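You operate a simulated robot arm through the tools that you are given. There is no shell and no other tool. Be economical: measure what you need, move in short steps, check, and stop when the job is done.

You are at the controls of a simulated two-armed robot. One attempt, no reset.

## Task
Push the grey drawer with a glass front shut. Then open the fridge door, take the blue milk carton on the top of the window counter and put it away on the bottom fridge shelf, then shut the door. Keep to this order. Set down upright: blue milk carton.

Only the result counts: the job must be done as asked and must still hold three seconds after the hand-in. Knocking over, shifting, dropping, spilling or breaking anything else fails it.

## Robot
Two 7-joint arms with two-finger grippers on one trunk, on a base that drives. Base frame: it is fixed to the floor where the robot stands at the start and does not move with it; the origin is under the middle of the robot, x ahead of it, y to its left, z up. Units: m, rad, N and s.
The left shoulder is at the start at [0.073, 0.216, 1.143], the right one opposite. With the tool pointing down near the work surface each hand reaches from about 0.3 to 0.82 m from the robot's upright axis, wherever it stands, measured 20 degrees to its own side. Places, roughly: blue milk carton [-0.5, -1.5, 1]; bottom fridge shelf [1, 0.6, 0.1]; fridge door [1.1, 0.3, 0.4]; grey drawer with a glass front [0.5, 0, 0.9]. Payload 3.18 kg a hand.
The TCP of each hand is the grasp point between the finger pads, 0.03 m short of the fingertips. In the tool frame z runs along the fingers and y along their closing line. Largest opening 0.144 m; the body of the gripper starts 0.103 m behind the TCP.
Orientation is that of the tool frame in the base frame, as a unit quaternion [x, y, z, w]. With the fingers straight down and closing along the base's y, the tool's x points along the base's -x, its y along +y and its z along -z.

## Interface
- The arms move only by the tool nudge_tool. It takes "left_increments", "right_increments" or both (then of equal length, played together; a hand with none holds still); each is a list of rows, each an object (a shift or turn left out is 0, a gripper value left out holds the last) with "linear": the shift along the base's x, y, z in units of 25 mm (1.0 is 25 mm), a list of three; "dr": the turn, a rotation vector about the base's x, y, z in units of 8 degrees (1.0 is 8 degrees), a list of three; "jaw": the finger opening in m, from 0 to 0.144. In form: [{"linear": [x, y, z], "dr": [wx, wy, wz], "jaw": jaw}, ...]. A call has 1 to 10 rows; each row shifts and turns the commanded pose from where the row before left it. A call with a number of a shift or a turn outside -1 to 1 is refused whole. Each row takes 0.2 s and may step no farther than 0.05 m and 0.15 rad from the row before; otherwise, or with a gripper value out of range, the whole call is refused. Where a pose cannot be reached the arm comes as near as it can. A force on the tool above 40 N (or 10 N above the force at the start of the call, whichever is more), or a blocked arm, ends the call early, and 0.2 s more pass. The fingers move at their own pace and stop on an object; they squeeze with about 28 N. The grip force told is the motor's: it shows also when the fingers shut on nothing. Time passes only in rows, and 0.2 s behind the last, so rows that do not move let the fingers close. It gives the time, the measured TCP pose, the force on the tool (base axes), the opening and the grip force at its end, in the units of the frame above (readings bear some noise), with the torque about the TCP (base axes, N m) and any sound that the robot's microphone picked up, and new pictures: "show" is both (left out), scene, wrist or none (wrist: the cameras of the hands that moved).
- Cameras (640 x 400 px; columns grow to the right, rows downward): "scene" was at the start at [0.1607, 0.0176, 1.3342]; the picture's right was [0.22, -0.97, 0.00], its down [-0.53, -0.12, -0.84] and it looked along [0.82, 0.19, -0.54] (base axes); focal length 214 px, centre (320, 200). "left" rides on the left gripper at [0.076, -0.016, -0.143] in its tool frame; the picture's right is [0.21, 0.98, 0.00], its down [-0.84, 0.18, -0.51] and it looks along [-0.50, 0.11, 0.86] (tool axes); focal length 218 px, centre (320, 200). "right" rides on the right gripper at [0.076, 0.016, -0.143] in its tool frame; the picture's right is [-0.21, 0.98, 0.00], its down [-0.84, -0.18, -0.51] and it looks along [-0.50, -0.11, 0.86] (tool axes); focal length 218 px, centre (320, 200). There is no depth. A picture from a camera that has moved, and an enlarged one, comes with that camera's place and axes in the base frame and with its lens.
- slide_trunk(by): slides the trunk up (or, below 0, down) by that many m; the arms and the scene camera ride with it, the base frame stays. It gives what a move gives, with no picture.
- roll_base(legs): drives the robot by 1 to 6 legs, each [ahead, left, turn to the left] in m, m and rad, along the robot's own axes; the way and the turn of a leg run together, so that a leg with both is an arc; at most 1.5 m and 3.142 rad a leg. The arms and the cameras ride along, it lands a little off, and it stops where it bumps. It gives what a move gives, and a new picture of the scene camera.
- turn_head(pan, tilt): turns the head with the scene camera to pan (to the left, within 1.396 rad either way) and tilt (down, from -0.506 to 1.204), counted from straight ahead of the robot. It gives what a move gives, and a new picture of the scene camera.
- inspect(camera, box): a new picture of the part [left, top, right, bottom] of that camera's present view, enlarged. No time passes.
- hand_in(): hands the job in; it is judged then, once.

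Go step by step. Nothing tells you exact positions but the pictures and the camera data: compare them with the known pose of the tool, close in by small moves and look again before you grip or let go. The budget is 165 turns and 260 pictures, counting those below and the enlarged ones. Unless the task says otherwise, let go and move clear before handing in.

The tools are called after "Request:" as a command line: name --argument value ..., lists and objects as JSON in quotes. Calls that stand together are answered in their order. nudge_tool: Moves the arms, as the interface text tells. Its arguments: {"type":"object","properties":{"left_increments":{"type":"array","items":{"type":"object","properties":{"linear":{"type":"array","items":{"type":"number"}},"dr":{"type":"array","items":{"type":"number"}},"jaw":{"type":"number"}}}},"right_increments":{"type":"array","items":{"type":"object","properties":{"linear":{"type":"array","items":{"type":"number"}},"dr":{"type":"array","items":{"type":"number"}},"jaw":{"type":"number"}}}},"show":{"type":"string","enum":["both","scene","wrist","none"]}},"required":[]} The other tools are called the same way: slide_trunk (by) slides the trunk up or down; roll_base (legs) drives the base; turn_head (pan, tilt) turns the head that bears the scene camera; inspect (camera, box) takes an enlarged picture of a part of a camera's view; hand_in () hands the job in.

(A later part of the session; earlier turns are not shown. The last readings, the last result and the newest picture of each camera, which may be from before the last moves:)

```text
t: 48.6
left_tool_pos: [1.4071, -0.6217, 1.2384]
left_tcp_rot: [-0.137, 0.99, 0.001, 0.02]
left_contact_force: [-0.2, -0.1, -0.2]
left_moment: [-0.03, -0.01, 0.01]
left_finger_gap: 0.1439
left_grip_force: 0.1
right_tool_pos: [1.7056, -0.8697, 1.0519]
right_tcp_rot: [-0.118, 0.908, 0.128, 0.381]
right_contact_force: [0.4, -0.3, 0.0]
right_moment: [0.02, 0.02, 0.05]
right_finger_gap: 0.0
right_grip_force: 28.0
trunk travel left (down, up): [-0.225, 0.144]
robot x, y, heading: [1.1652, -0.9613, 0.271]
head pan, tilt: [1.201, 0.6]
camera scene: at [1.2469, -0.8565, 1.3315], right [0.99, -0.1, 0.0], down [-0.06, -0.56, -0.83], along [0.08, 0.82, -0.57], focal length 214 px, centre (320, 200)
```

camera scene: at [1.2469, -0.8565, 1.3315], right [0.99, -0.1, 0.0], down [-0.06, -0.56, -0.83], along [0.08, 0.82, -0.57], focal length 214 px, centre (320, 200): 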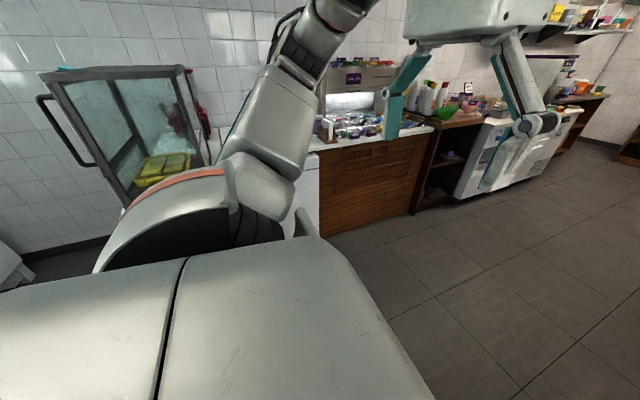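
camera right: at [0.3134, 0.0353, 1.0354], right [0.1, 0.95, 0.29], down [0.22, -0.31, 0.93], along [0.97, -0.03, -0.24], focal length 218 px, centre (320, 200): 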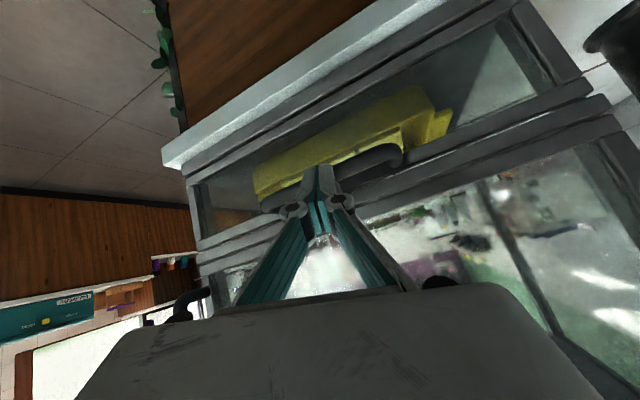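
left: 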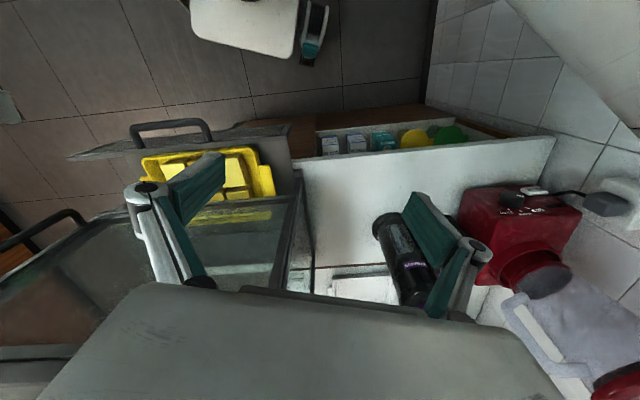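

I turn the robot to face the fridge squarely.

Request:
roll_base --legs '[[0, 0, 1.57]]'

Request:
turn_head --pan 0.0 --tilt 0.65

```text
t: 52.8
left_tool_pos: [0.8282, -0.7186, 1.2366]
left_tcp_rot: [0.794, -0.607, -0.014, -0.014]
left_contact_force: [0.9, 0.7, 0.0]
left_moment: [-0.03, 0.03, 0.0]
left_finger_gap: 0.1438
left_grip_force: 0.1
right_tool_pos: [1.0798, -0.4224, 1.052]
right_tcp_rot: [0.722, -0.563, -0.359, -0.181]
right_contact_force: [0.1, -0.3, 0.2]
right_moment: [0.01, -0.01, -0.02]
right_finger_gap: 0.0
right_grip_force: 27.8
trunk travel left (down, up): [-0.225, 0.144]
robot x, y, heading: [1.1657, -0.9629, 1.829]
head pan, tilt: [1.201, 0.6]
camera scene: at [1.0564, -0.8812, 1.3315], right [0.11, 0.99, 0.0], down [0.56, -0.06, -0.82], along [-0.82, 0.09, -0.57], focal length 214 px, centre (320, 200)
```

scene: 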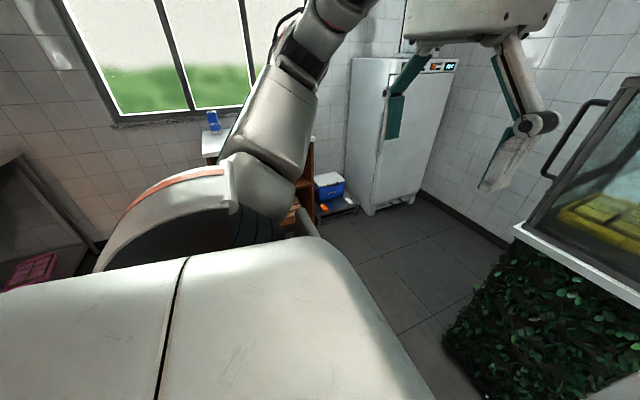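

```text
t: 54.2
left_tool_pos: [0.8294, -0.718, 1.2371]
left_tcp_rot: [0.794, -0.608, -0.015, -0.014]
left_contact_force: [-0.3, -0.8, 0.3]
left_moment: [0.0, -0.02, -0.02]
left_finger_gap: 0.144
left_grip_force: 0.1
right_tool_pos: [1.0792, -0.4219, 1.0519]
right_tcp_rot: [0.723, -0.562, -0.359, -0.18]
right_contact_force: [-0.2, 0.4, -0.5]
right_moment: [-0.03, 0.0, 0.0]
right_finger_gap: 0.0
right_grip_force: 28.2
trunk travel left (down, up): [-0.225, 0.144]
robot x, y, heading: [1.1681, -0.9669, 1.83]
head pan, tilt: [0.0, 0.649]
camera scene: at [1.122, -0.8069, 1.3272], right [0.97, 0.26, 0.0], down [0.16, -0.58, -0.8], along [-0.21, 0.77, -0.6], focal length 214 px, centre (320, 200)
```

scene: 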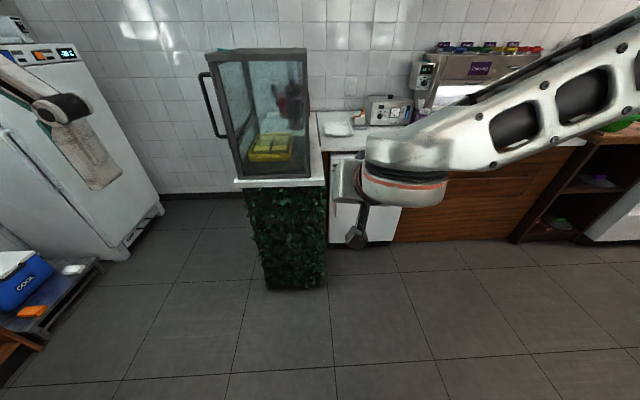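

The right arm hides the fridge; I swing it to the right to see the door.

Request:
nudge_tool --right_increments '[{"linear": [1, 0.1, 0]}, {"linear": [1, 0.1, 0]}, {"linear": [1, 0.1, 0]}, {"linear": [1, 0.1, 0]}, {"linear": [1, 0, 0]}, {"linear": [1, 0, 0]}, {"linear": [1, 0, 0]}, {"linear": [1, 0, 0]}, {"linear": [1, 0, 0]}, {"linear": [1, 0, 0]}]' --show "scene"

Request:
inspect --camera "scene" --box '[240, 90, 480, 250]'

```text
t: 56.4
left_tool_pos: [0.8297, -0.7186, 1.2387]
left_tcp_rot: [0.794, -0.608, -0.016, -0.013]
left_contact_force: [0.8, 0.3, 0.0]
left_moment: [-0.01, 0.05, -0.03]
left_finger_gap: 0.1437
left_grip_force: 0.0
right_tool_pos: [1.323, -0.388, 1.0598]
right_tcp_rot: [0.723, -0.562, -0.359, -0.179]
right_contact_force: [1.0, -0.3, 0.5]
right_moment: [-0.02, 0.05, 0.02]
right_finger_gap: 0.0
right_grip_force: 28.4
right hand out of reach, approached as far as the arm can: row 7, 8, 9, 10
trunk travel left (down, up): [-0.225, 0.144]
robot x, y, heading: [1.1701, -0.9604, 1.831]
head pan, tilt: [0.0, 0.649]
camera scene: at [1.123, -0.807, 1.3273], right [0.97, 0.26, 0.0], down [0.15, -0.58, -0.8], along [-0.21, 0.77, -0.6], focal length 214 px, centre (320, 200)
```

scene: 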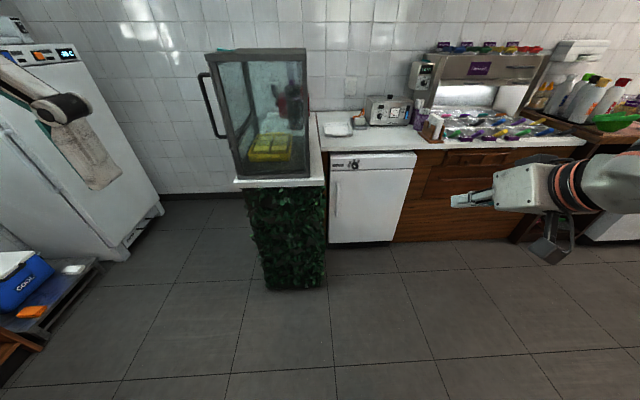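

```text
2.50 times, centred on (360, 170) of scene
camera zoom: at [1.123, -0.807, 1.3273], right [0.97, 0.26, 0.0], down [0.15, -0.58, -0.8], along [-0.21, 0.77, -0.6], focal length 536 px, centre (220, 275)
```

zoom: 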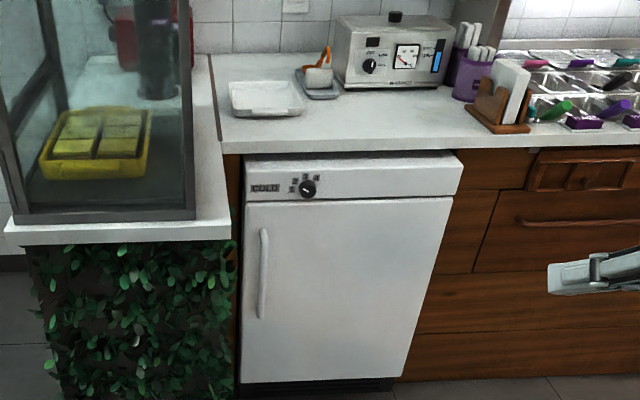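

The fridge door has a vertical bar handle on its left (about [0.95, 0.23], z 0.40–0.67) and is hinged on the right. I drive nearer, lower the trunk, and point the right hand forward-left at the handle.

Request:
roll_base --legs '[[0.25, -0.12, 0]]'

Request:
slide_trunk --by -0.2

Request:
nudge_tool --right_increments '[{"linear": [0, -0.5, -1], "dr": [0.45, 0.22, 0.2], "jaw": 0.1}, {"linear": [0, -0.5, -1], "dr": [0.45, 0.22, 0.2]}, {"linear": [0, -0.5, -1], "dr": [0.45, 0.22, 0.2]}, {"linear": [0, -0.3, -1], "dr": [0.45, 0.22, 0.2]}, {"linear": [-0.5, 0, -1], "dr": [0.45, 0.22, 0.2]}, {"linear": [-0.8, 0, -1], "dr": [0.45, 0.22, 0.2]}, {"linear": [-0.8, 0, -1], "dr": [0.3, 0.15, 0.2]}, {"linear": [-0.8, 0, -1], "dr": [0, 0, 0.2]}]'

```text
t: 58.3
left_tool_pos: [0.8804, -0.445, 1.2368]
left_tcp_rot: [0.794, -0.607, -0.014, -0.013]
left_contact_force: [0.0, 0.3, 0.9]
left_moment: [-0.01, 0.03, 0.01]
left_finger_gap: 0.1439
left_grip_force: 0.1
right_tool_pos: [1.3732, -0.1137, 1.0598]
right_tcp_rot: [0.723, -0.563, -0.358, -0.18]
right_contact_force: [0.1, -1.1, -1.0]
right_moment: [0.02, -0.02, 0.01]
right_finger_gap: 0.0002
right_grip_force: 27.5
trunk travel left (down, up): [-0.225, 0.144]
robot x, y, heading: [1.2208, -0.6895, 1.83]
head pan, tilt: [0.0, 0.649]
camera scene: at [1.1729, -0.5332, 1.3271], right [0.97, 0.26, 0.0], down [0.16, -0.58, -0.8], along [-0.21, 0.77, -0.6], focal length 214 px, centre (320, 200)
```

scene: 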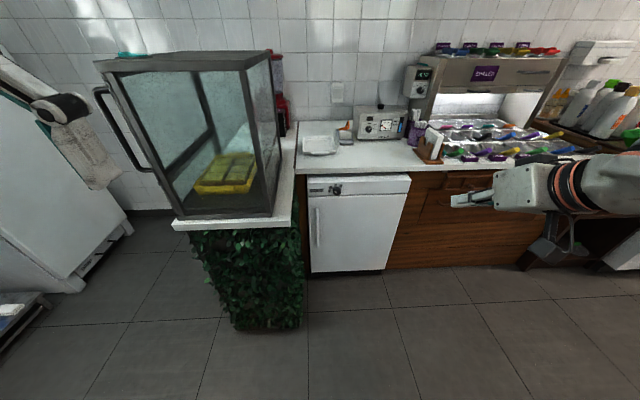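

```text
t: 60.5
left_tool_pos: [0.8782, -0.4376, 1.0302]
left_tcp_rot: [0.794, -0.607, 0.0, -0.003]
left_contact_force: [-0.1, -0.1, 2.5]
left_moment: [0.0, 0.09, 0.03]
left_finger_gap: 0.1447
left_grip_force: 0.0
right_tool_pos: [1.3808, -0.1419, 0.5933]
right_tcp_rot: [0.771, -0.629, -0.097, 0.013]
right_contact_force: [0.6, 0.2, -0.2]
right_moment: [-0.02, -0.02, 0.0]
right_finger_gap: 0.0
right_grip_force: 27.6
trunk travel left (down, up): [-0.025, 0.344]
robot x, y, heading: [1.2207, -0.6876, 1.83]
head pan, tilt: [0.0, 0.649]
```

```text
t: 62.3
left_tool_pos: [0.8783, -0.4369, 1.0299]
left_tcp_rot: [0.794, -0.608, 0.001, -0.002]
left_contact_force: [1.0, 0.9, 1.6]
left_moment: [-0.03, 0.1, -0.03]
left_finger_gap: 0.1447
left_grip_force: 0.0
right_tool_pos: [1.4073, -0.1515, 0.4808]
right_tcp_rot: [0.806, -0.547, -0.226, -0.025]
right_contact_force: [-0.4, 0.3, -0.3]
right_moment: [-0.04, 0.03, 0.01]
right_finger_gap: 0.1
right_grip_force: 0.0
right hand out of reach, approached as far as the arm can: row 1, 2, 3, 4, 5, 6, 7, 8
trunk travel left (down, up): [-0.025, 0.344]
robot x, y, heading: [1.2184, -0.6889, 1.834]
head pan, tilt: [0.0, 0.649]
camera scene: at [1.1227, -0.3448, 1.0856], right [0.97, 0.26, 0.0], down [0.16, -0.58, -0.8], along [-0.21, 0.77, -0.6], focal length 214 px, centre (320, 200)
camera right: at [1.4625, -0.2659, 0.5831], right [-0.94, -0.21, 0.28], down [0.08, 0.66, 0.75], along [-0.34, 0.72, -0.6], focal length 218 px, centre (320, 200)
```

scene: 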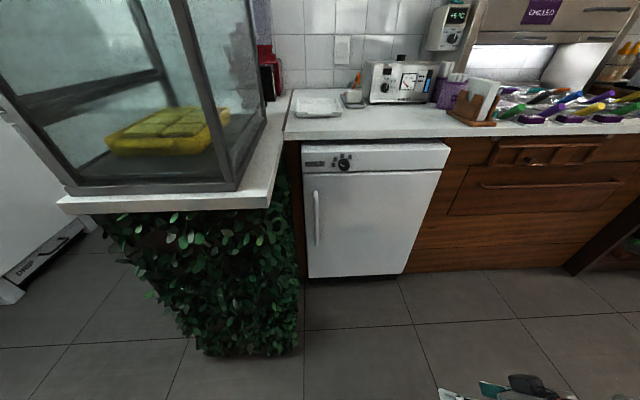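
right: 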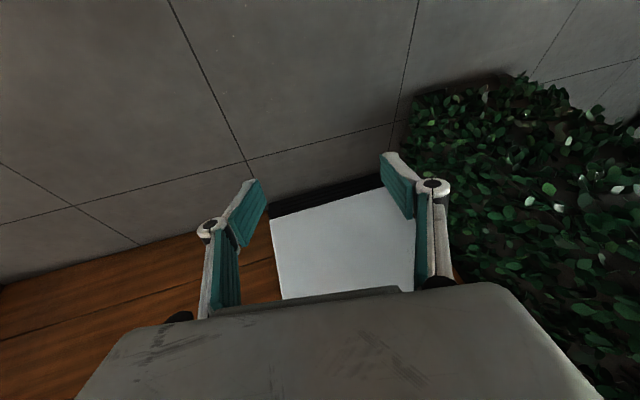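

The handle triangulates to about [0.955, 0.225], z 0.40–0.68. I drive 10 cm closer and swing the right hand level, toward a pre-grasp in front of the handle.

Request:
roll_base --legs '[[0.1, 0, 0]]'

Request:
nudge_tool --right_increments '[{"linear": [-1, 0, 0.2], "dr": [0.67, 0.26, 0.11]}, {"linear": [-1, 0, 0.2], "dr": [0.67, 0.26, 0.11]}, {"linear": [-1, 0, 0.2], "dr": [0.67, 0.26, 0.11]}, {"linear": [-1, 0.2, 0.2], "dr": [0.67, 0.26, 0.11]}, {"linear": [-1, 0.3, 0.2], "dr": [0.67, 0.26, 0.11]}, {"linear": [-1, 0.3, 0.2], "dr": [0.67, 0.26, 0.11]}, {"linear": [-1, 0.3, 0.2], "dr": [0.67, 0.26, 0.11]}, {"linear": [-1, 0.3, 0.2], "dr": [0.67, 0.26, 0.11]}, {"linear": [-1, 0.3, 0.2], "dr": [0.67, 0.26, 0.11]}, {"linear": [-1, 0.3, 0.2], "dr": [0.67, 0.26, 0.11]}]'

```text
t: 63.4
left_tool_pos: [0.8524, -0.3407, 1.0305]
left_tcp_rot: [0.793, -0.609, 0.002, -0.002]
left_contact_force: [0.3, 0.7, 1.5]
left_moment: [-0.05, 0.14, 0.01]
left_finger_gap: 0.145
left_grip_force: 0.2
right_tool_pos: [1.3809, -0.0549, 0.4803]
right_tcp_rot: [0.806, -0.547, -0.224, -0.026]
right_contact_force: [-0.1, -0.1, -0.4]
right_moment: [-0.03, -0.01, 0.01]
right_finger_gap: 0.1
right_grip_force: 0.0
trunk travel left (down, up): [-0.025, 0.344]
robot x, y, heading: [1.1939, -0.5974, 1.832]
head pan, tilt: [0.0, 0.649]
camera scene: at [1.0968, -0.2484, 1.0854], right [0.97, 0.26, 0.0], down [0.16, -0.58, -0.8], along [-0.2, 0.77, -0.61], focal length 214 px, centre (320, 200)
```

scene: 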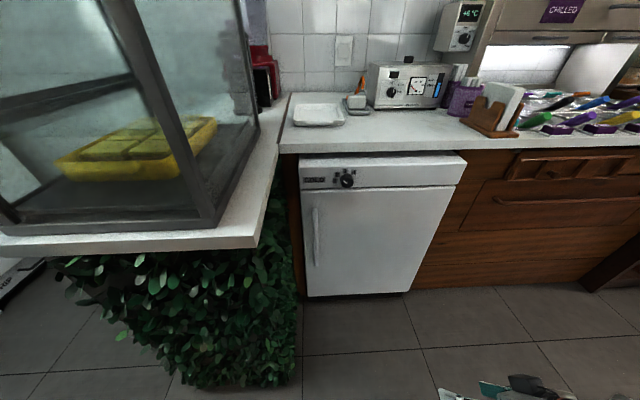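

```text
t: 65.6
left_tool_pos: [0.8523, -0.3402, 1.0301]
left_tcp_rot: [0.794, -0.608, 0.002, -0.002]
left_contact_force: [0.2, 0.7, 1.9]
left_moment: [-0.07, 0.12, 0.02]
left_finger_gap: 0.1448
left_grip_force: 0.1
right_tool_pos: [1.3808, -0.0607, 0.4883]
right_tcp_rot: [0.804, -0.529, -0.267, -0.048]
right_contact_force: [-0.2, 0.6, -0.4]
right_moment: [0.0, 0.0, 0.0]
right_finger_gap: 0.0999
right_grip_force: 0.1
right hand out of reach, approached as far as the arm can: row 1, 2, 3, 4, 5, 6, 7, 8, 9, 10
trunk travel left (down, up): [-0.025, 0.344]
robot x, y, heading: [1.1917, -0.5939, 1.831]
head pan, tilt: [0.0, 0.649]
camera scene: at [1.097, -0.2489, 1.0856], right [0.97, 0.26, 0.0], down [0.16, -0.58, -0.8], along [-0.2, 0.77, -0.6], focal length 214 px, centre (320, 200)
camera right: at [1.4424, -0.183, 0.5764], right [-0.92, -0.25, 0.3], down [0.1, 0.59, 0.8], along [-0.38, 0.77, -0.52], focal length 218 px, centre (320, 200)
```

scene: 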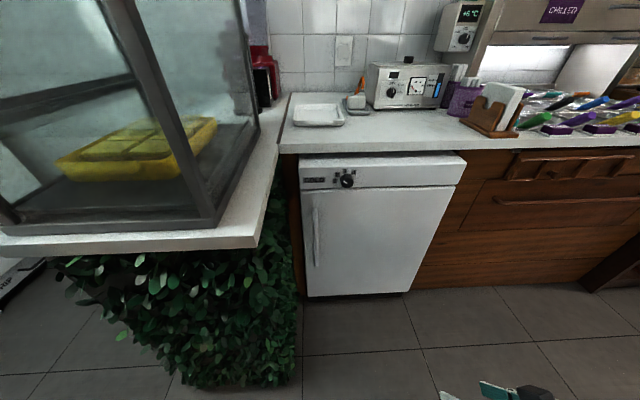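
right: 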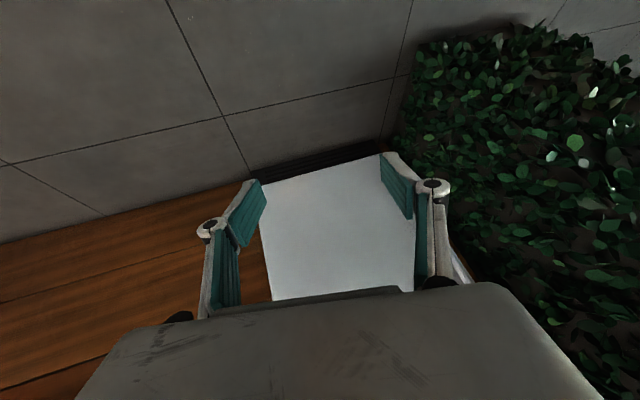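

The right arm is stuck near its limits in this folded pose. I raise the trunk a bit and check how the hand responds to the remaining command.

Request:
slide_trunk --by 0.1

Request:
nudge_tool --right_increments '[{"linear": [0, 0.3, 0]}, {"linear": [0, 0.3, 0]}, {"linear": [0, 0.3, 0]}]' --show "scene"

```text
t: 67.0
left_tool_pos: [0.8521, -0.3393, 1.1285]
left_tcp_rot: [0.794, -0.608, 0.002, -0.001]
left_contact_force: [-1.6, 1.2, -0.3]
left_moment: [-0.06, -0.03, 0.02]
left_finger_gap: 0.1441
left_grip_force: 0.0
right_tool_pos: [1.3813, -0.0624, 0.5855]
right_tcp_rot: [0.804, -0.531, -0.265, -0.046]
right_contact_force: [0.0, -0.1, -0.3]
right_moment: [-0.04, -0.03, 0.01]
right_finger_gap: 0.0998
right_grip_force: 0.1
trunk travel left (down, up): [-0.125, 0.244]
robot x, y, heading: [1.191, -0.5922, 1.828]
head pan, tilt: [0.0, 0.649]
```

```text
t: 67.8
left_tool_pos: [0.8516, -0.3417, 1.1302]
left_tcp_rot: [0.794, -0.608, 0.001, -0.001]
left_contact_force: [-0.1, -0.8, -0.2]
left_moment: [0.0, 0.01, 0.02]
left_finger_gap: 0.1439
left_grip_force: 0.2
right_tool_pos: [1.3803, -0.038, 0.5859]
right_tcp_rot: [0.803, -0.531, -0.267, -0.048]
right_contact_force: [0.3, 0.5, 0.7]
right_moment: [0.02, 0.03, 0.03]
right_finger_gap: 0.0998
right_grip_force: 0.0
trunk travel left (down, up): [-0.125, 0.244]
robot x, y, heading: [1.1931, -0.5919, 1.83]
head pan, tilt: [0.0, 0.649]
camera scene: at [1.1231, -0.3469, 1.2161], right [0.97, 0.26, 0.0], down [0.16, -0.58, -0.8], along [-0.2, 0.77, -0.6], focal length 214 px, centre (320, 200)
```

scene: 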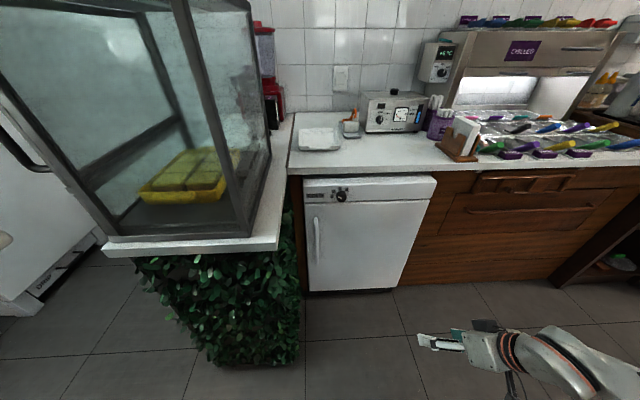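

Now it follows again. I move toward the pre-grasp in position first.

Request:
nudge_tool --right_increments '[{"linear": [-1, 0.1, 0]}, {"linear": [-1, 0.1, 0]}, {"linear": [-1, 0.1, 0]}, {"linear": [-1, 0.1, 0], "dr": [0.5, 0.2, 0.1]}, {"linear": [-1, 0.1, 0], "dr": [0.5, 0.2, 0.1]}, {"linear": [-1, 0.1, 0], "dr": [0.5, 0.2, 0.1]}, {"linear": [-1, 0.1, 0], "dr": [0.5, 0.2, 0.1]}, {"linear": [-0.5, 0.1, 0], "dr": [0.5, 0.2, 0.1]}]' --show "scene"

```text
t: 69.6
left_tool_pos: [0.8523, -0.3401, 1.1306]
left_tcp_rot: [0.794, -0.608, 0.001, -0.003]
left_contact_force: [0.1, 0.8, -0.5]
left_moment: [-0.01, 0.01, -0.01]
left_finger_gap: 0.1441
left_grip_force: 0.0
right_tool_pos: [1.3553, -0.0439, 0.5956]
right_tcp_rot: [0.791, -0.474, -0.371, -0.111]
right_contact_force: [0.5, 0.9, 0.3]
right_moment: [0.0, -0.01, -0.03]
right_finger_gap: 0.0999
right_grip_force: 0.0
right hand out of reach, approached as far as the arm can: row 3, 4, 5, 6, 7, 8
trunk travel left (down, up): [-0.125, 0.244]
robot x, y, heading: [1.1946, -0.5954, 1.828]
head pan, tilt: [0.0, 0.649]
camera scene: at [1.1232, -0.3473, 1.2163], right [0.97, 0.26, 0.0], down [0.16, -0.58, -0.8], along [-0.2, 0.77, -0.6], focal length 214 px, centre (320, 200)
```

scene: 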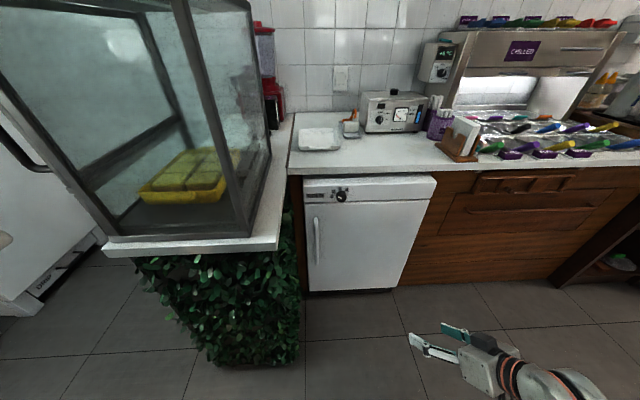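

The right arm seems wedged at a joint limit from its swing outward. I go back up to the region where it worked.

Request:
slide_trunk --by 0.1

Request:
nudge_tool --right_increments '[{"linear": [0, 0, 1]}, {"linear": [0, 0, 1]}, {"linear": [0, 0, 1]}, {"linear": [0, 0, 1]}, {"linear": [-0.3, 0, 1]}, {"linear": [-0.5, 0, 1]}, {"linear": [-0.8, 0, 1]}, {"linear": [-1, 0, 1]}, {"linear": [-1, 0, 1]}, {"linear": [-1, 0, 1]}]' --show "scene"

```text
t: 70.9
left_tool_pos: [0.8525, -0.3402, 1.2288]
left_tcp_rot: [0.794, -0.608, 0.002, -0.002]
left_contact_force: [-0.4, 0.6, 0.2]
left_moment: [-0.01, -0.03, -0.02]
left_finger_gap: 0.1442
left_grip_force: 0.1
right_tool_pos: [1.3549, -0.0455, 0.6931]
right_tcp_rot: [0.788, -0.467, -0.383, -0.122]
right_contact_force: [0.0, -0.2, 0.2]
right_moment: [0.0, 0.03, -0.03]
right_finger_gap: 0.1
right_grip_force: 0.1
trunk travel left (down, up): [-0.225, 0.144]
robot x, y, heading: [1.195, -0.5945, 1.832]
head pan, tilt: [0.0, 0.649]
```

```text
t: 73.1
left_tool_pos: [0.8516, -0.3414, 1.231]
left_tcp_rot: [0.794, -0.609, 0.002, -0.003]
left_contact_force: [-0.1, -0.3, -0.4]
left_moment: [-0.01, -0.03, 0.05]
left_finger_gap: 0.1443
left_grip_force: 0.1
right_tool_pos: [1.2379, -0.0457, 0.945]
right_tcp_rot: [0.787, -0.467, -0.383, -0.123]
right_contact_force: [-0.7, -0.6, 0.5]
right_moment: [-0.01, -0.01, 0.01]
right_finger_gap: 0.0999
right_grip_force: 0.1
trunk travel left (down, up): [-0.225, 0.144]
robot x, y, heading: [1.1941, -0.5887, 1.831]
head pan, tilt: [0.0, 0.649]
camera scene: at [1.1464, -0.4377, 1.3271], right [0.97, 0.26, 0.0], down [0.16, -0.58, -0.8], along [-0.2, 0.77, -0.6], focal length 214 px, centre (320, 200)
```

scene: 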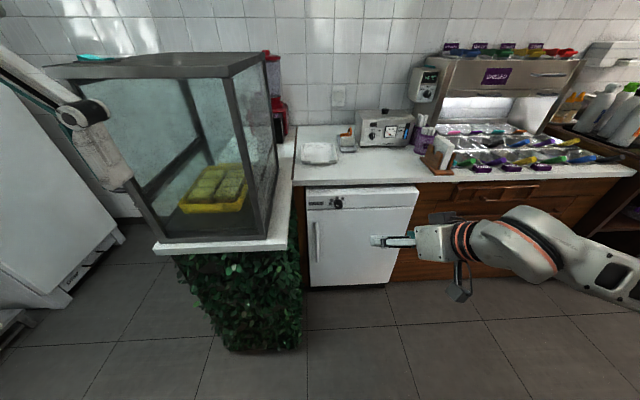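

Now it works. I level the hand, shift it left and start descending in small steps.

Request:
nudge_tool --right_increments '[{"linear": [-0.8, 0.2, -0.3], "dr": [0.32, 0.28, 0]}, {"linear": [-0.8, 0.2, -0.3], "dr": [0.32, 0.28, 0]}, {"linear": [-0.8, 0.2, -0.5], "dr": [0.32, 0.28, 0]}, {"linear": [-0.8, 0.2, -0.8], "dr": [0.32, 0.28, 0]}, {"linear": [-0.8, 0.2, -0.8], "dr": [0.32, 0.28, 0]}, {"linear": [-0.8, 0.2, -0.8], "dr": [0.32, 0.28, 0]}, {"linear": [-0.5, 0.2, -1], "dr": [0.32, 0.28, 0]}, {"linear": [-0.5, 0.2, -1], "dr": [0.32, 0.28, 0]}]' --show "scene"

```text
t: 74.9
left_tool_pos: [0.8521, -0.3394, 1.229]
left_tcp_rot: [0.794, -0.608, 0.003, -0.002]
left_contact_force: [-1.1, 1.4, -0.2]
left_moment: [-0.01, -0.01, 0.0]
left_finger_gap: 0.1438
left_grip_force: 0.0
right_tool_pos: [1.2436, -0.0176, 0.857]
right_tcp_rot: [0.731, -0.4, -0.536, -0.138]
right_contact_force: [-0.4, 0.0, -0.3]
right_moment: [0.01, -0.01, 0.01]
right_finger_gap: 0.1
right_grip_force: 0.0
right hand out of reach, approached as far as the arm can: row 1, 2, 3, 4, 5, 6, 7
trunk travel left (down, up): [-0.225, 0.144]
robot x, y, heading: [1.1908, -0.5953, 1.834]
head pan, tilt: [0.0, 0.649]
camera scene: at [1.1467, -0.4371, 1.3271], right [0.97, 0.26, 0.0], down [0.16, -0.58, -0.8], along [-0.2, 0.77, -0.61], focal length 214 px, centre (320, 200)
```

scene: 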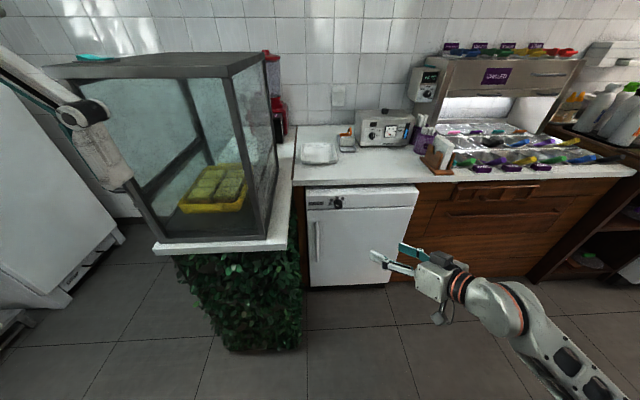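

The right arm's elbow-out posture blocks pointing left. I will use the left arm instead, with the robot shifted right; first I tuck the right hand back up.

Request:
nudge_tool --right_increments '[{"linear": [0, -0.3, 1], "dr": [-0.4, -0.35, 0], "jaw": 0.02}, {"linear": [0, -0.4, 1], "dr": [-0.4, -0.35, 0]}, {"linear": [0, -0.6, 1], "dr": [-0.4, -0.35, 0]}, {"linear": [0.1, -0.6, 1], "dr": [-0.4, -0.35, 0]}, {"linear": [0.2, -0.6, 1], "dr": [-0.4, -0.35, 0]}, {"linear": [0.2, -0.6, 1], "dr": [-0.4, -0.35, 0]}, {"linear": [0.2, -0.6, 1], "dr": [-0.4, -0.35, 0]}, {"linear": [0.2, -0.6, 1], "dr": [-0.4, -0.35, 0]}, {"linear": [0.2, -0.6, 1], "dr": [-0.4, -0.35, 0]}, {"linear": [0.2, -0.6, 1], "dr": [-0.4, -0.35, 0]}]' --show "none"

Request:
roll_base --legs '[[0, -0.4, 0]]'

```text
t: 77.1
left_tool_pos: [0.8529, -0.341, 1.2318]
left_tcp_rot: [0.794, -0.608, 0.002, -0.002]
left_contact_force: [-0.1, -0.8, -0.2]
left_moment: [0.01, -0.01, 0.01]
left_finger_gap: 0.144
left_grip_force: 0.1
right_tool_pos: [1.3007, -0.1263, 1.0622]
right_tcp_rot: [0.847, -0.485, -0.214, -0.025]
right_contact_force: [-0.1, 0.3, -0.1]
right_moment: [-0.01, -0.02, -0.03]
right_finger_gap: 0.02
right_grip_force: 0.1
right hand out of reach, approached as far as the arm can: row 1, 2, 3, 4, 5, 6
trunk travel left (down, up): [-0.225, 0.144]
robot x, y, heading: [1.1907, -0.5937, 1.832]
head pan, tilt: [0.0, 0.649]
```

```text
t: 81.1
left_tool_pos: [1.2354, -0.2402, 1.2312]
left_tcp_rot: [0.794, -0.608, 0.001, -0.002]
left_contact_force: [0.0, -1.2, 0.7]
left_moment: [-0.02, -0.01, -0.01]
left_finger_gap: 0.144
left_grip_force: 0.0
right_tool_pos: [1.683, -0.0219, 1.0613]
right_tcp_rot: [0.847, -0.485, -0.215, -0.026]
right_contact_force: [0.0, -0.1, -0.6]
right_moment: [-0.03, -0.04, -0.02]
right_finger_gap: 0.02
right_grip_force: 0.0
trunk travel left (down, up): [-0.225, 0.144]
robot x, y, heading: [1.5737, -0.4899, 1.834]
head pan, tilt: [0.0, 0.649]
camera scene: at [1.5302, -0.3355, 1.3272], right [0.97, 0.26, 0.0], down [0.16, -0.58, -0.8], along [-0.21, 0.77, -0.6], focal length 214 px, centre (320, 200)
```

scene: 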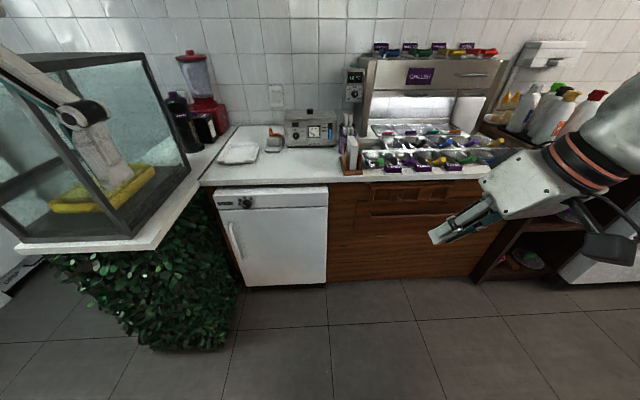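

Left arm's turn: I tilt the left hand forward-left while lowering it.

Request:
nudge_tool --left_increments '[{"linear": [-0.2, 0.3, -0.9], "dr": [0.72, 0.19, 0.2], "jaw": 0.07}, {"linear": [-0.2, 0.3, -0.9], "dr": [0.72, 0.19, 0.2]}, {"linear": [-0.2, 0.3, -0.9], "dr": [0.72, 0.19, 0.2]}, {"linear": [-0.2, 0.3, -0.9], "dr": [0.72, 0.19, 0.2]}, {"linear": [-0.2, 0.3, -0.9], "dr": [0.72, 0.22, 0.2]}, {"linear": [-0.2, 0.3, -0.9], "dr": [0.7, 0.25, 0.2]}, {"linear": [-0.2, 0.3, -0.9], "dr": [0.7, 0.25, 0.2]}, {"linear": [-0.2, 0.3, -0.9], "dr": [0.7, 0.3, 0.2]}, {"linear": [-0.2, 0.3, -0.9], "dr": [0.7, 0.3, 0.2]}, {"linear": [-0.2, 0.3, -0.9], "dr": [0.7, 0.3, 0.2]}]' --show "scene"

```text
t: 83.3
left_tool_pos: [1.1748, -0.0345, 1.0977]
left_tcp_rot: [0.755, -0.422, -0.414, -0.282]
left_contact_force: [-0.2, 0.7, 0.3]
left_moment: [-0.03, 0.0, 0.02]
left_finger_gap: 0.0702
left_grip_force: 0.1
left hand out of reach, approached as far as the arm can: row 5, 6, 7, 8, 9, 10
right_tool_pos: [1.684, -0.0223, 1.062]
right_tcp_rot: [0.847, -0.485, -0.215, -0.025]
right_contact_force: [0.5, 0.2, -1.0]
right_moment: [0.04, 0.03, 0.0]
right_finger_gap: 0.02
right_grip_force: 0.0
trunk travel left (down, up): [-0.225, 0.144]
robot x, y, heading: [1.5774, -0.4905, 1.834]
head pan, tilt: [0.0, 0.649]
camera scene: at [1.5315, -0.336, 1.3274], right [0.97, 0.26, 0.0], down [0.16, -0.58, -0.8], along [-0.21, 0.77, -0.6], focal length 214 px, centre (320, 200)
```

scene: 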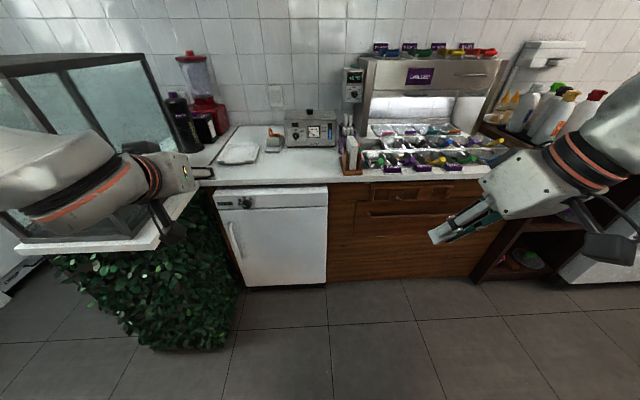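

The arm needs more distance to point level. I back the base off 25 cm, then lower the trunk (which also leans the shoulders forward).

Request:
roll_base --legs '[[-0.25, 0, 0]]'

Request:
nudge_tool --left_increments '[{"linear": [-0.5, 0.9, -0.3]}, {"linear": [-0.5, 0.9, -0.3]}, {"linear": [-0.4, 0.9, -0.3]}, {"linear": [-0.4, 0.9, -0.3]}, {"linear": [-0.3, 0.9, -0.3]}, {"linear": [-0.3, 0.9, -0.3]}]' --show "scene"

```text
t: 85.2
left_tool_pos: [1.2372, -0.2752, 1.0956]
left_tcp_rot: [0.756, -0.424, -0.411, -0.282]
left_contact_force: [-0.6, -0.2, 0.4]
left_moment: [0.03, 0.02, 0.0]
left_finger_gap: 0.0699
left_grip_force: 0.1
right_tool_pos: [1.7476, -0.2633, 1.0629]
right_tcp_rot: [0.847, -0.485, -0.215, -0.025]
right_contact_force: [0.7, 0.4, -0.4]
right_moment: [0.01, 0.01, -0.02]
right_finger_gap: 0.02
right_grip_force: 0.1
trunk travel left (down, up): [-0.225, 0.144]
robot x, y, heading: [1.6417, -0.7306, 1.829]
head pan, tilt: [0.0, 0.649]
camera scene: at [1.5946, -0.5765, 1.3273], right [0.97, 0.26, 0.0], down [0.16, -0.58, -0.8], along [-0.21, 0.77, -0.6], focal length 214 px, centre (320, 200)
```

scene: 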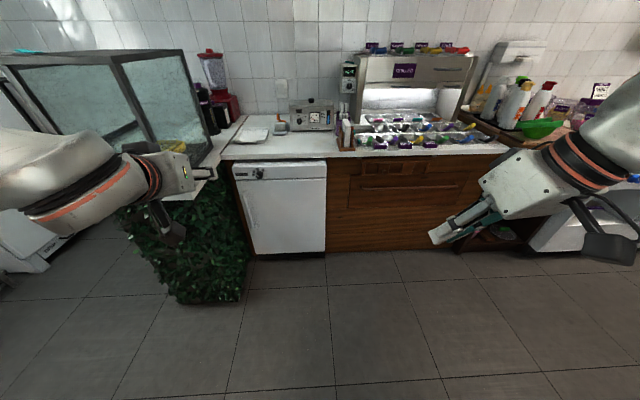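

```text
t: 86.5
left_tool_pos: [1.1763, -0.1387, 1.0491]
left_tcp_rot: [0.756, -0.424, -0.411, -0.282]
left_contact_force: [-0.5, 0.1, -0.3]
left_moment: [0.03, -0.01, -0.01]
left_finger_gap: 0.0698
left_grip_force: 0.0
right_tool_pos: [1.7469, -0.2613, 1.0617]
right_tcp_rot: [0.847, -0.485, -0.215, -0.024]
right_contact_force: [-0.6, 0.4, -0.1]
right_moment: [-0.02, 0.01, 0.0]
right_finger_gap: 0.02
right_grip_force: 0.0
trunk travel left (down, up): [-0.225, 0.144]
robot x, y, heading: [1.6422, -0.733, 1.833]
head pan, tilt: [0.0, 0.649]
camera scene: at [1.5941, -0.5751, 1.327], right [0.97, 0.26, 0.0], down [0.16, -0.58, -0.8], along [-0.21, 0.77, -0.6], focal length 214 px, centre (320, 200)
```

scene: 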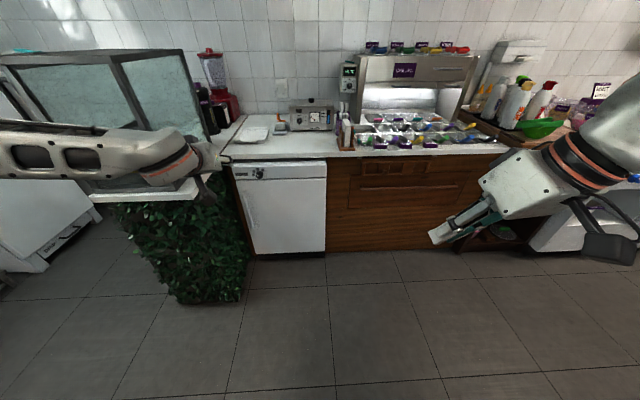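

I lower the trunk and continue the left hand down toward the handle.

Request:
slide_trunk --by -0.2

Request:
nudge_tool --left_increments '[{"linear": [0, 0, -1]}, {"linear": [0, 0, -1]}, {"linear": [0, 0.2, -1]}, {"linear": [0, 0.2, -1]}, {"linear": [0, 0.2, -1]}, {"linear": [0, 0.2, -1]}]'

```text
t: 88.7
left_tool_pos: [1.1763, -0.1359, 0.7707]
left_tcp_rot: [0.783, -0.448, -0.364, -0.233]
left_contact_force: [0.4, -0.2, 0.3]
left_moment: [0.01, -0.03, -0.02]
left_finger_gap: 0.0698
left_grip_force: 0.0
right_tool_pos: [1.7462, -0.2579, 0.6966]
right_tcp_rot: [0.838, -0.521, -0.025, 0.16]
right_contact_force: [0.1, -0.2, 0.4]
right_moment: [0.02, -0.03, -0.01]
right_finger_gap: 0.0203
right_grip_force: 0.1
trunk travel left (down, up): [-0.025, 0.344]
robot x, y, heading: [1.6365, -0.7312, 1.832]
head pan, tilt: [0.0, 0.649]
```

```text
t: 90.1
left_tool_pos: [1.176, -0.1345, 0.7597]
left_tcp_rot: [0.785, -0.449, -0.359, -0.23]
left_contact_force: [0.0, 0.1, -0.1]
left_moment: [-0.01, 0.01, -0.01]
left_finger_gap: 0.0702
left_grip_force: 0.0
left hand out of reach, approached as far as the arm can: row 1, 2, 3, 4, 5, 6
right_tool_pos: [1.7463, -0.2576, 0.697]
right_tcp_rot: [0.837, -0.522, -0.024, 0.16]
right_contact_force: [0.6, -0.5, -0.6]
right_moment: [0.04, 0.03, 0.01]
right_finger_gap: 0.0199
right_grip_force: 0.0
trunk travel left (down, up): [-0.025, 0.344]
robot x, y, heading: [1.637, -0.7304, 1.834]
head pan, tilt: [0.0, 0.649]
camera scene: at [1.5439, -0.3867, 1.0856], right [0.97, 0.26, 0.0], down [0.16, -0.58, -0.8], along [-0.21, 0.77, -0.6], focal length 214 px, centre (320, 200)
camera left: at [1.2668, -0.265, 0.7923], right [-0.78, -0.59, -0.2], down [-0.26, 0.02, 0.97], along [-0.57, 0.8, -0.17], focal length 218 px, centre (320, 200)
```

scene: 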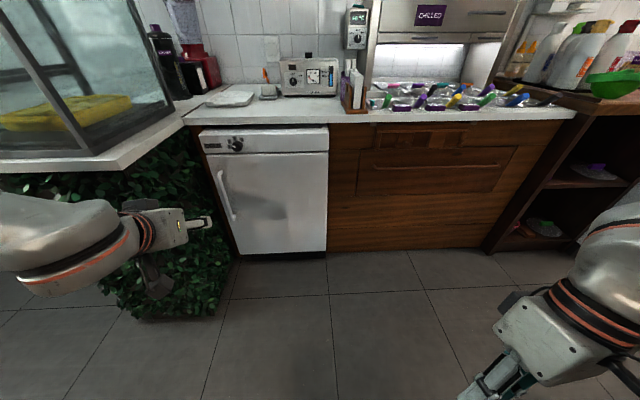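
left: 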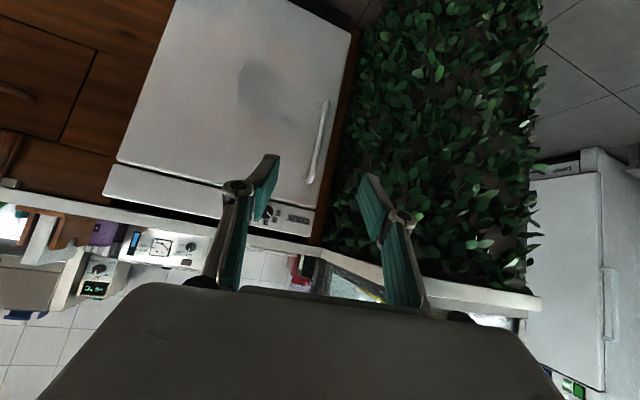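

The hand is stuck low because it's too close to the body. I extend it forward toward the door, then try to go down.

Request:
nudge_tool --left_increments '[{"linear": [-0.3, 0.9, 0]}, {"linear": [-0.3, 0.9, 0]}, {"linear": [-0.3, 0.9, 0]}, {"linear": [-0.3, 0.9, 0]}, {"linear": [-0.3, 0.9, -0.3]}, {"linear": [-0.3, 0.9, -0.6]}, {"linear": [-0.1, 0.2, -1]}, {"linear": [-0.1, 0.2, -1]}, {"linear": [0, 0, -1]}, {"linear": [0, 0, -1]}]'

```text
t: 92.3
left_tool_pos: [1.1247, 0.0097, 0.6372]
left_tcp_rot: [0.783, -0.447, -0.364, -0.233]
left_contact_force: [-0.1, 0.4, -0.4]
left_moment: [-0.01, -0.01, -0.03]
left_finger_gap: 0.07
left_grip_force: 0.1
right_tool_pos: [1.747, -0.2567, 0.6966]
right_tcp_rot: [0.838, -0.521, -0.023, 0.161]
right_contact_force: [0.0, -0.4, 0.7]
right_moment: [-0.02, 0.03, 0.02]
right_finger_gap: 0.0201
right_grip_force: 0.1
trunk travel left (down, up): [-0.025, 0.344]
robot x, y, heading: [1.642, -0.7299, 1.835]
head pan, tilt: [0.0, 0.649]
camera scene: at [1.5442, -0.3866, 1.0856], right [0.97, 0.26, 0.0], down [0.16, -0.58, -0.8], along [-0.21, 0.77, -0.6], focal length 214 px, centre (320, 200)
camera left: at [1.2166, -0.1208, 0.6692], right [-0.78, -0.59, -0.2], down [-0.26, 0.01, 0.97], along [-0.57, 0.81, -0.16], focal length 218 px, centre (320, 200)
```

scene: 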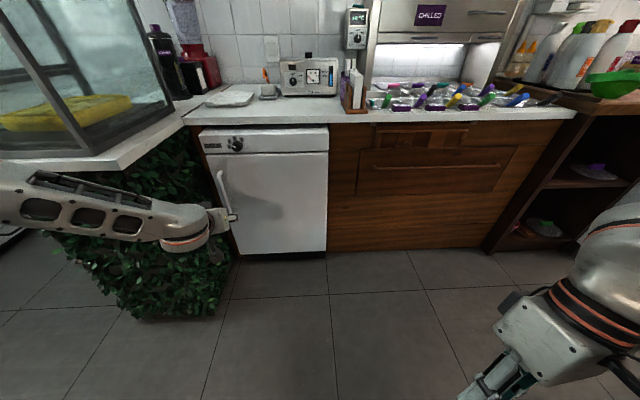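
left: 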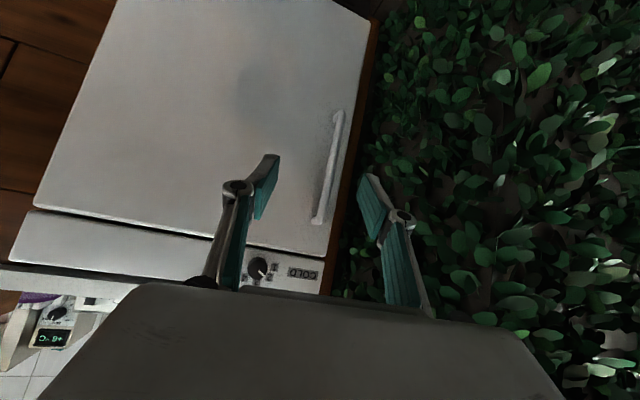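

Extending works, and the handle now appears between the fingers. I yaw the hand left and approach to about 8 cm before the handle.

Request:
nudge_tool --left_increments '[{"linear": [-0.4, 0.7, 0], "dr": [0, 0, 0.3], "jaw": 0.06}, {"linear": [-0.4, 0.7, 0], "dr": [0, 0, 0.3]}, {"linear": [-0.4, 0.7, 0], "dr": [0, 0, 0.3]}, {"linear": [-0.4, 0.7, 0], "dr": [0, 0, 0.3]}, {"linear": [-0.4, 0.7, -0.1], "dr": [0, 0, 0.3]}, {"linear": [-0.4, 0.7, -0.1], "dr": [0, 0, 0.3]}, {"linear": [-0.4, 0.7, -0.1], "dr": [0, 0, 0.3]}, {"linear": [-0.4, 0.7, -0.1], "dr": [0, 0, 0.3]}]'

Request:
inspect --camera "scene" --box '[140, 120, 300, 220]'

```text
t: 94.1
left_tool_pos: [1.0455, 0.1493, 0.6269]
left_tcp_rot: [0.847, -0.311, -0.397, -0.168]
left_contact_force: [0.2, 0.2, -0.6]
left_moment: [0.04, 0.01, 0.0]
left_finger_gap: 0.0601
left_grip_force: 0.1
right_tool_pos: [1.7461, -0.2577, 0.6959]
right_tcp_rot: [0.838, -0.522, -0.023, 0.16]
right_contact_force: [-0.8, -1.0, -0.3]
right_moment: [0.01, -0.01, 0.01]
right_finger_gap: 0.02
right_grip_force: 0.1
trunk travel left (down, up): [-0.025, 0.344]
robot x, y, heading: [1.6388, -0.7262, 1.828]
head pan, tilt: [0.0, 0.649]
camera scene: at [1.544, -0.3865, 1.0854], right [0.97, 0.26, 0.0], down [0.16, -0.58, -0.8], along [-0.21, 0.77, -0.6], focal length 214 px, centre (320, 200)
camera left: at [1.1744, 0.056, 0.6581], right [-0.54, -0.82, -0.2], down [-0.25, -0.07, 0.97], along [-0.8, 0.57, -0.16], focal length 218 px, centre (320, 200)
```

scene: 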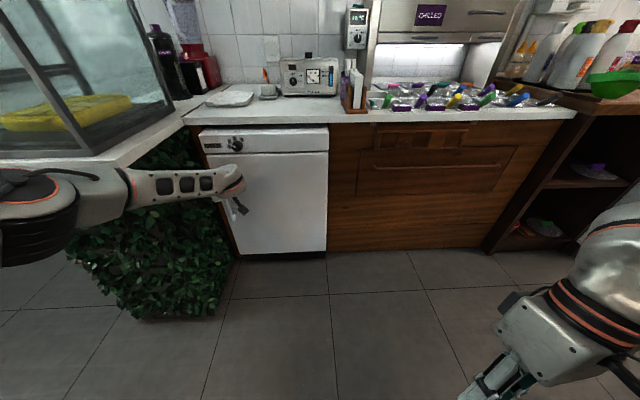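
left: 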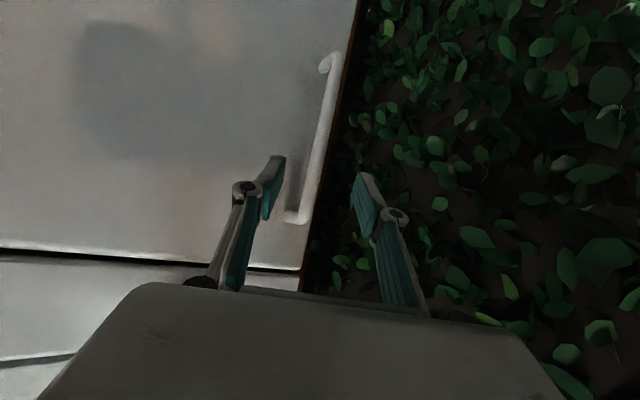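

```text
4.00 times, centred on (220, 170) of scene
camera zoom: at [1.544, -0.3865, 1.0854], right [0.97, 0.26, 0.0], down [0.16, -0.58, -0.8], along [-0.21, 0.77, -0.6], focal length 858 px, centre (720, 320)
```

zoom: 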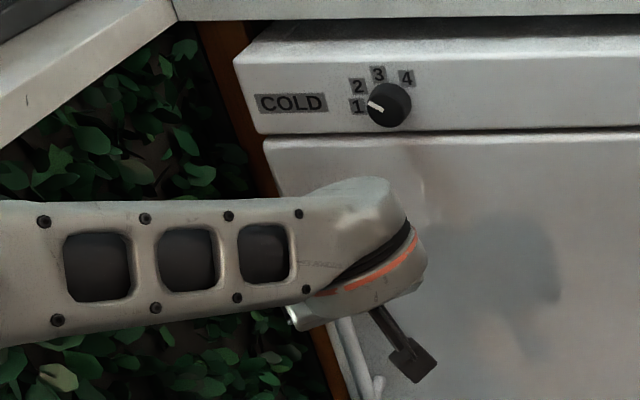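

The handle spans z 0.43–0.64 at about [0.974, 0.230]. I close in along the fingers so it sits between them.

Request:
nudge_tool --left_increments '[{"linear": [-0.35, 0.75, -0.4]}, {"linear": [-0.6, 0.7, -0.6]}, {"linear": [-0.75, 0.75, -0.6]}, {"linear": [-0.75, 0.75, -0.6]}]'

```text
t: 95.1
left_tool_pos: [1.001, 0.1689, 0.5794]
left_tcp_rot: [0.847, -0.312, -0.396, -0.169]
left_contact_force: [0.0, -0.1, -0.3]
left_moment: [-0.06, 0.01, 0.01]
left_finger_gap: 0.06
left_grip_force: 0.1
left hand out of reach, approached as far as the arm can: row 2, 3, 4
right_tool_pos: [1.7465, -0.2561, 0.6958]
right_tcp_rot: [0.838, -0.522, -0.022, 0.16]
right_contact_force: [-0.4, -0.1, -0.2]
right_moment: [0.0, 0.01, 0.01]
right_finger_gap: 0.0199
right_grip_force: 0.0
trunk travel left (down, up): [-0.025, 0.344]
robot x, y, heading: [1.6408, -0.7305, 1.833]
head pan, tilt: [0.0, 0.649]
camera scene: at [1.5438, -0.3866, 1.0855], right [0.97, 0.26, 0.0], down [0.16, -0.58, -0.8], along [-0.21, 0.77, -0.6], focal length 214 px, centre (320, 200)
camera left: at [1.13, 0.0756, 0.61], right [-0.54, -0.81, -0.2], down [-0.25, -0.07, 0.97], along [-0.8, 0.57, -0.16], focal length 218 px, centre (320, 200)
```

scene: 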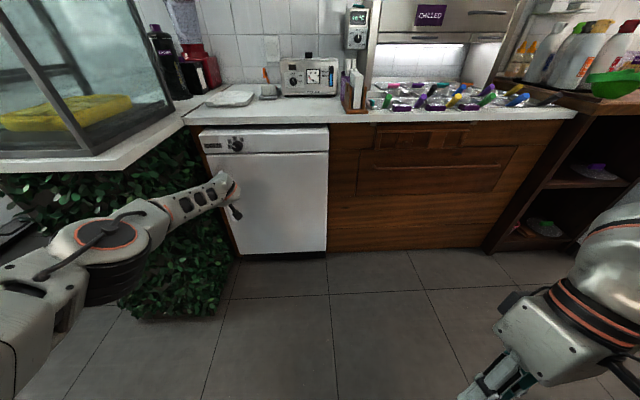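
left: 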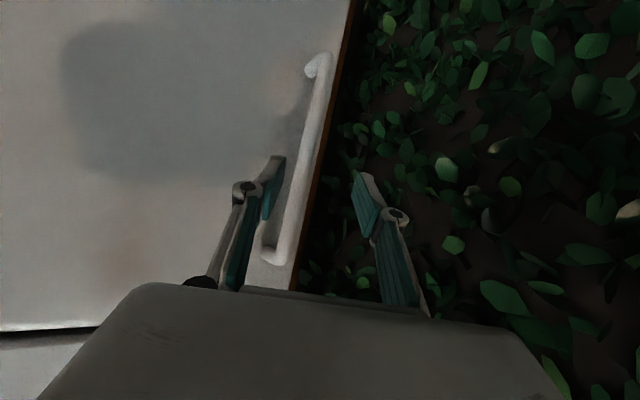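

At full reach now; the remaining 6 cm is straight ahead, so I drive the base forward that much.

Request:
roll_base --legs '[[0.06, 0, 0]]'

Request:
inspect --camera "left" --box '[160, 40, 480, 300]'

```text
t: 96.1
left_tool_pos: [0.9836, 0.2262, 0.58]
left_tcp_rot: [0.848, -0.31, -0.397, -0.167]
left_contact_force: [0.3, 0.7, -1.4]
left_moment: [0.0, 0.01, 0.04]
left_finger_gap: 0.0599
left_grip_force: 0.1
right_tool_pos: [1.7312, -0.1994, 0.696]
right_tcp_rot: [0.838, -0.521, -0.023, 0.16]
right_contact_force: [-0.3, 0.2, 0.8]
right_moment: [-0.02, 0.01, 0.01]
right_finger_gap: 0.0201
right_grip_force: 0.1
trunk travel left (down, up): [-0.025, 0.344]
robot x, y, heading: [1.6263, -0.6699, 1.832]
head pan, tilt: [0.0, 0.649]
camera scene: at [1.5283, -0.3284, 1.0854], right [0.97, 0.26, 0.0], down [0.16, -0.58, -0.8], along [-0.21, 0.77, -0.6], focal length 214 px, centre (320, 200)
```

scene: 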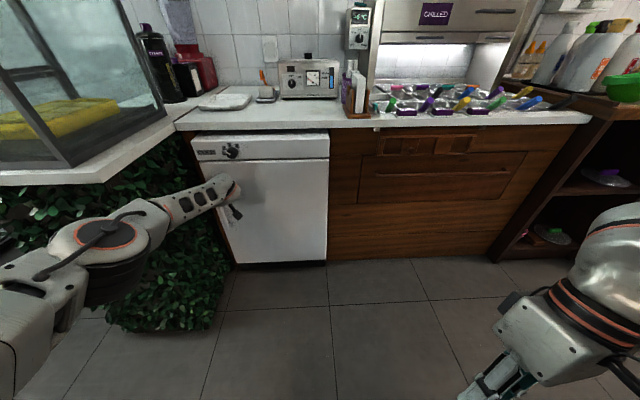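

```text
1.54 times, centred on (320, 170) of left
camera zoom: at [1.1143, 0.1337, 0.6102], right [-0.54, -0.82, -0.2], down [-0.24, -0.07, 0.97], along [-0.8, 0.57, -0.16], focal length 336 px, centre (320, 246)
```

zoom: 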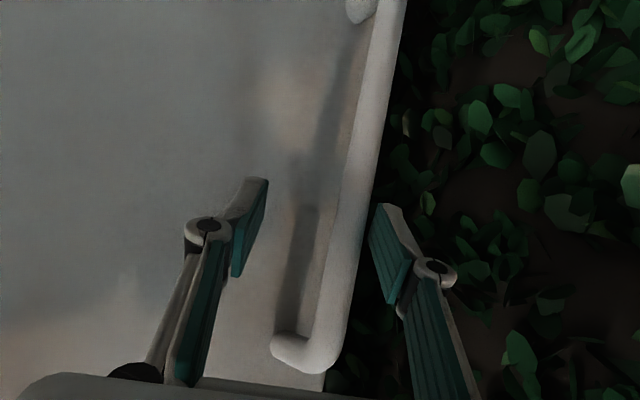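

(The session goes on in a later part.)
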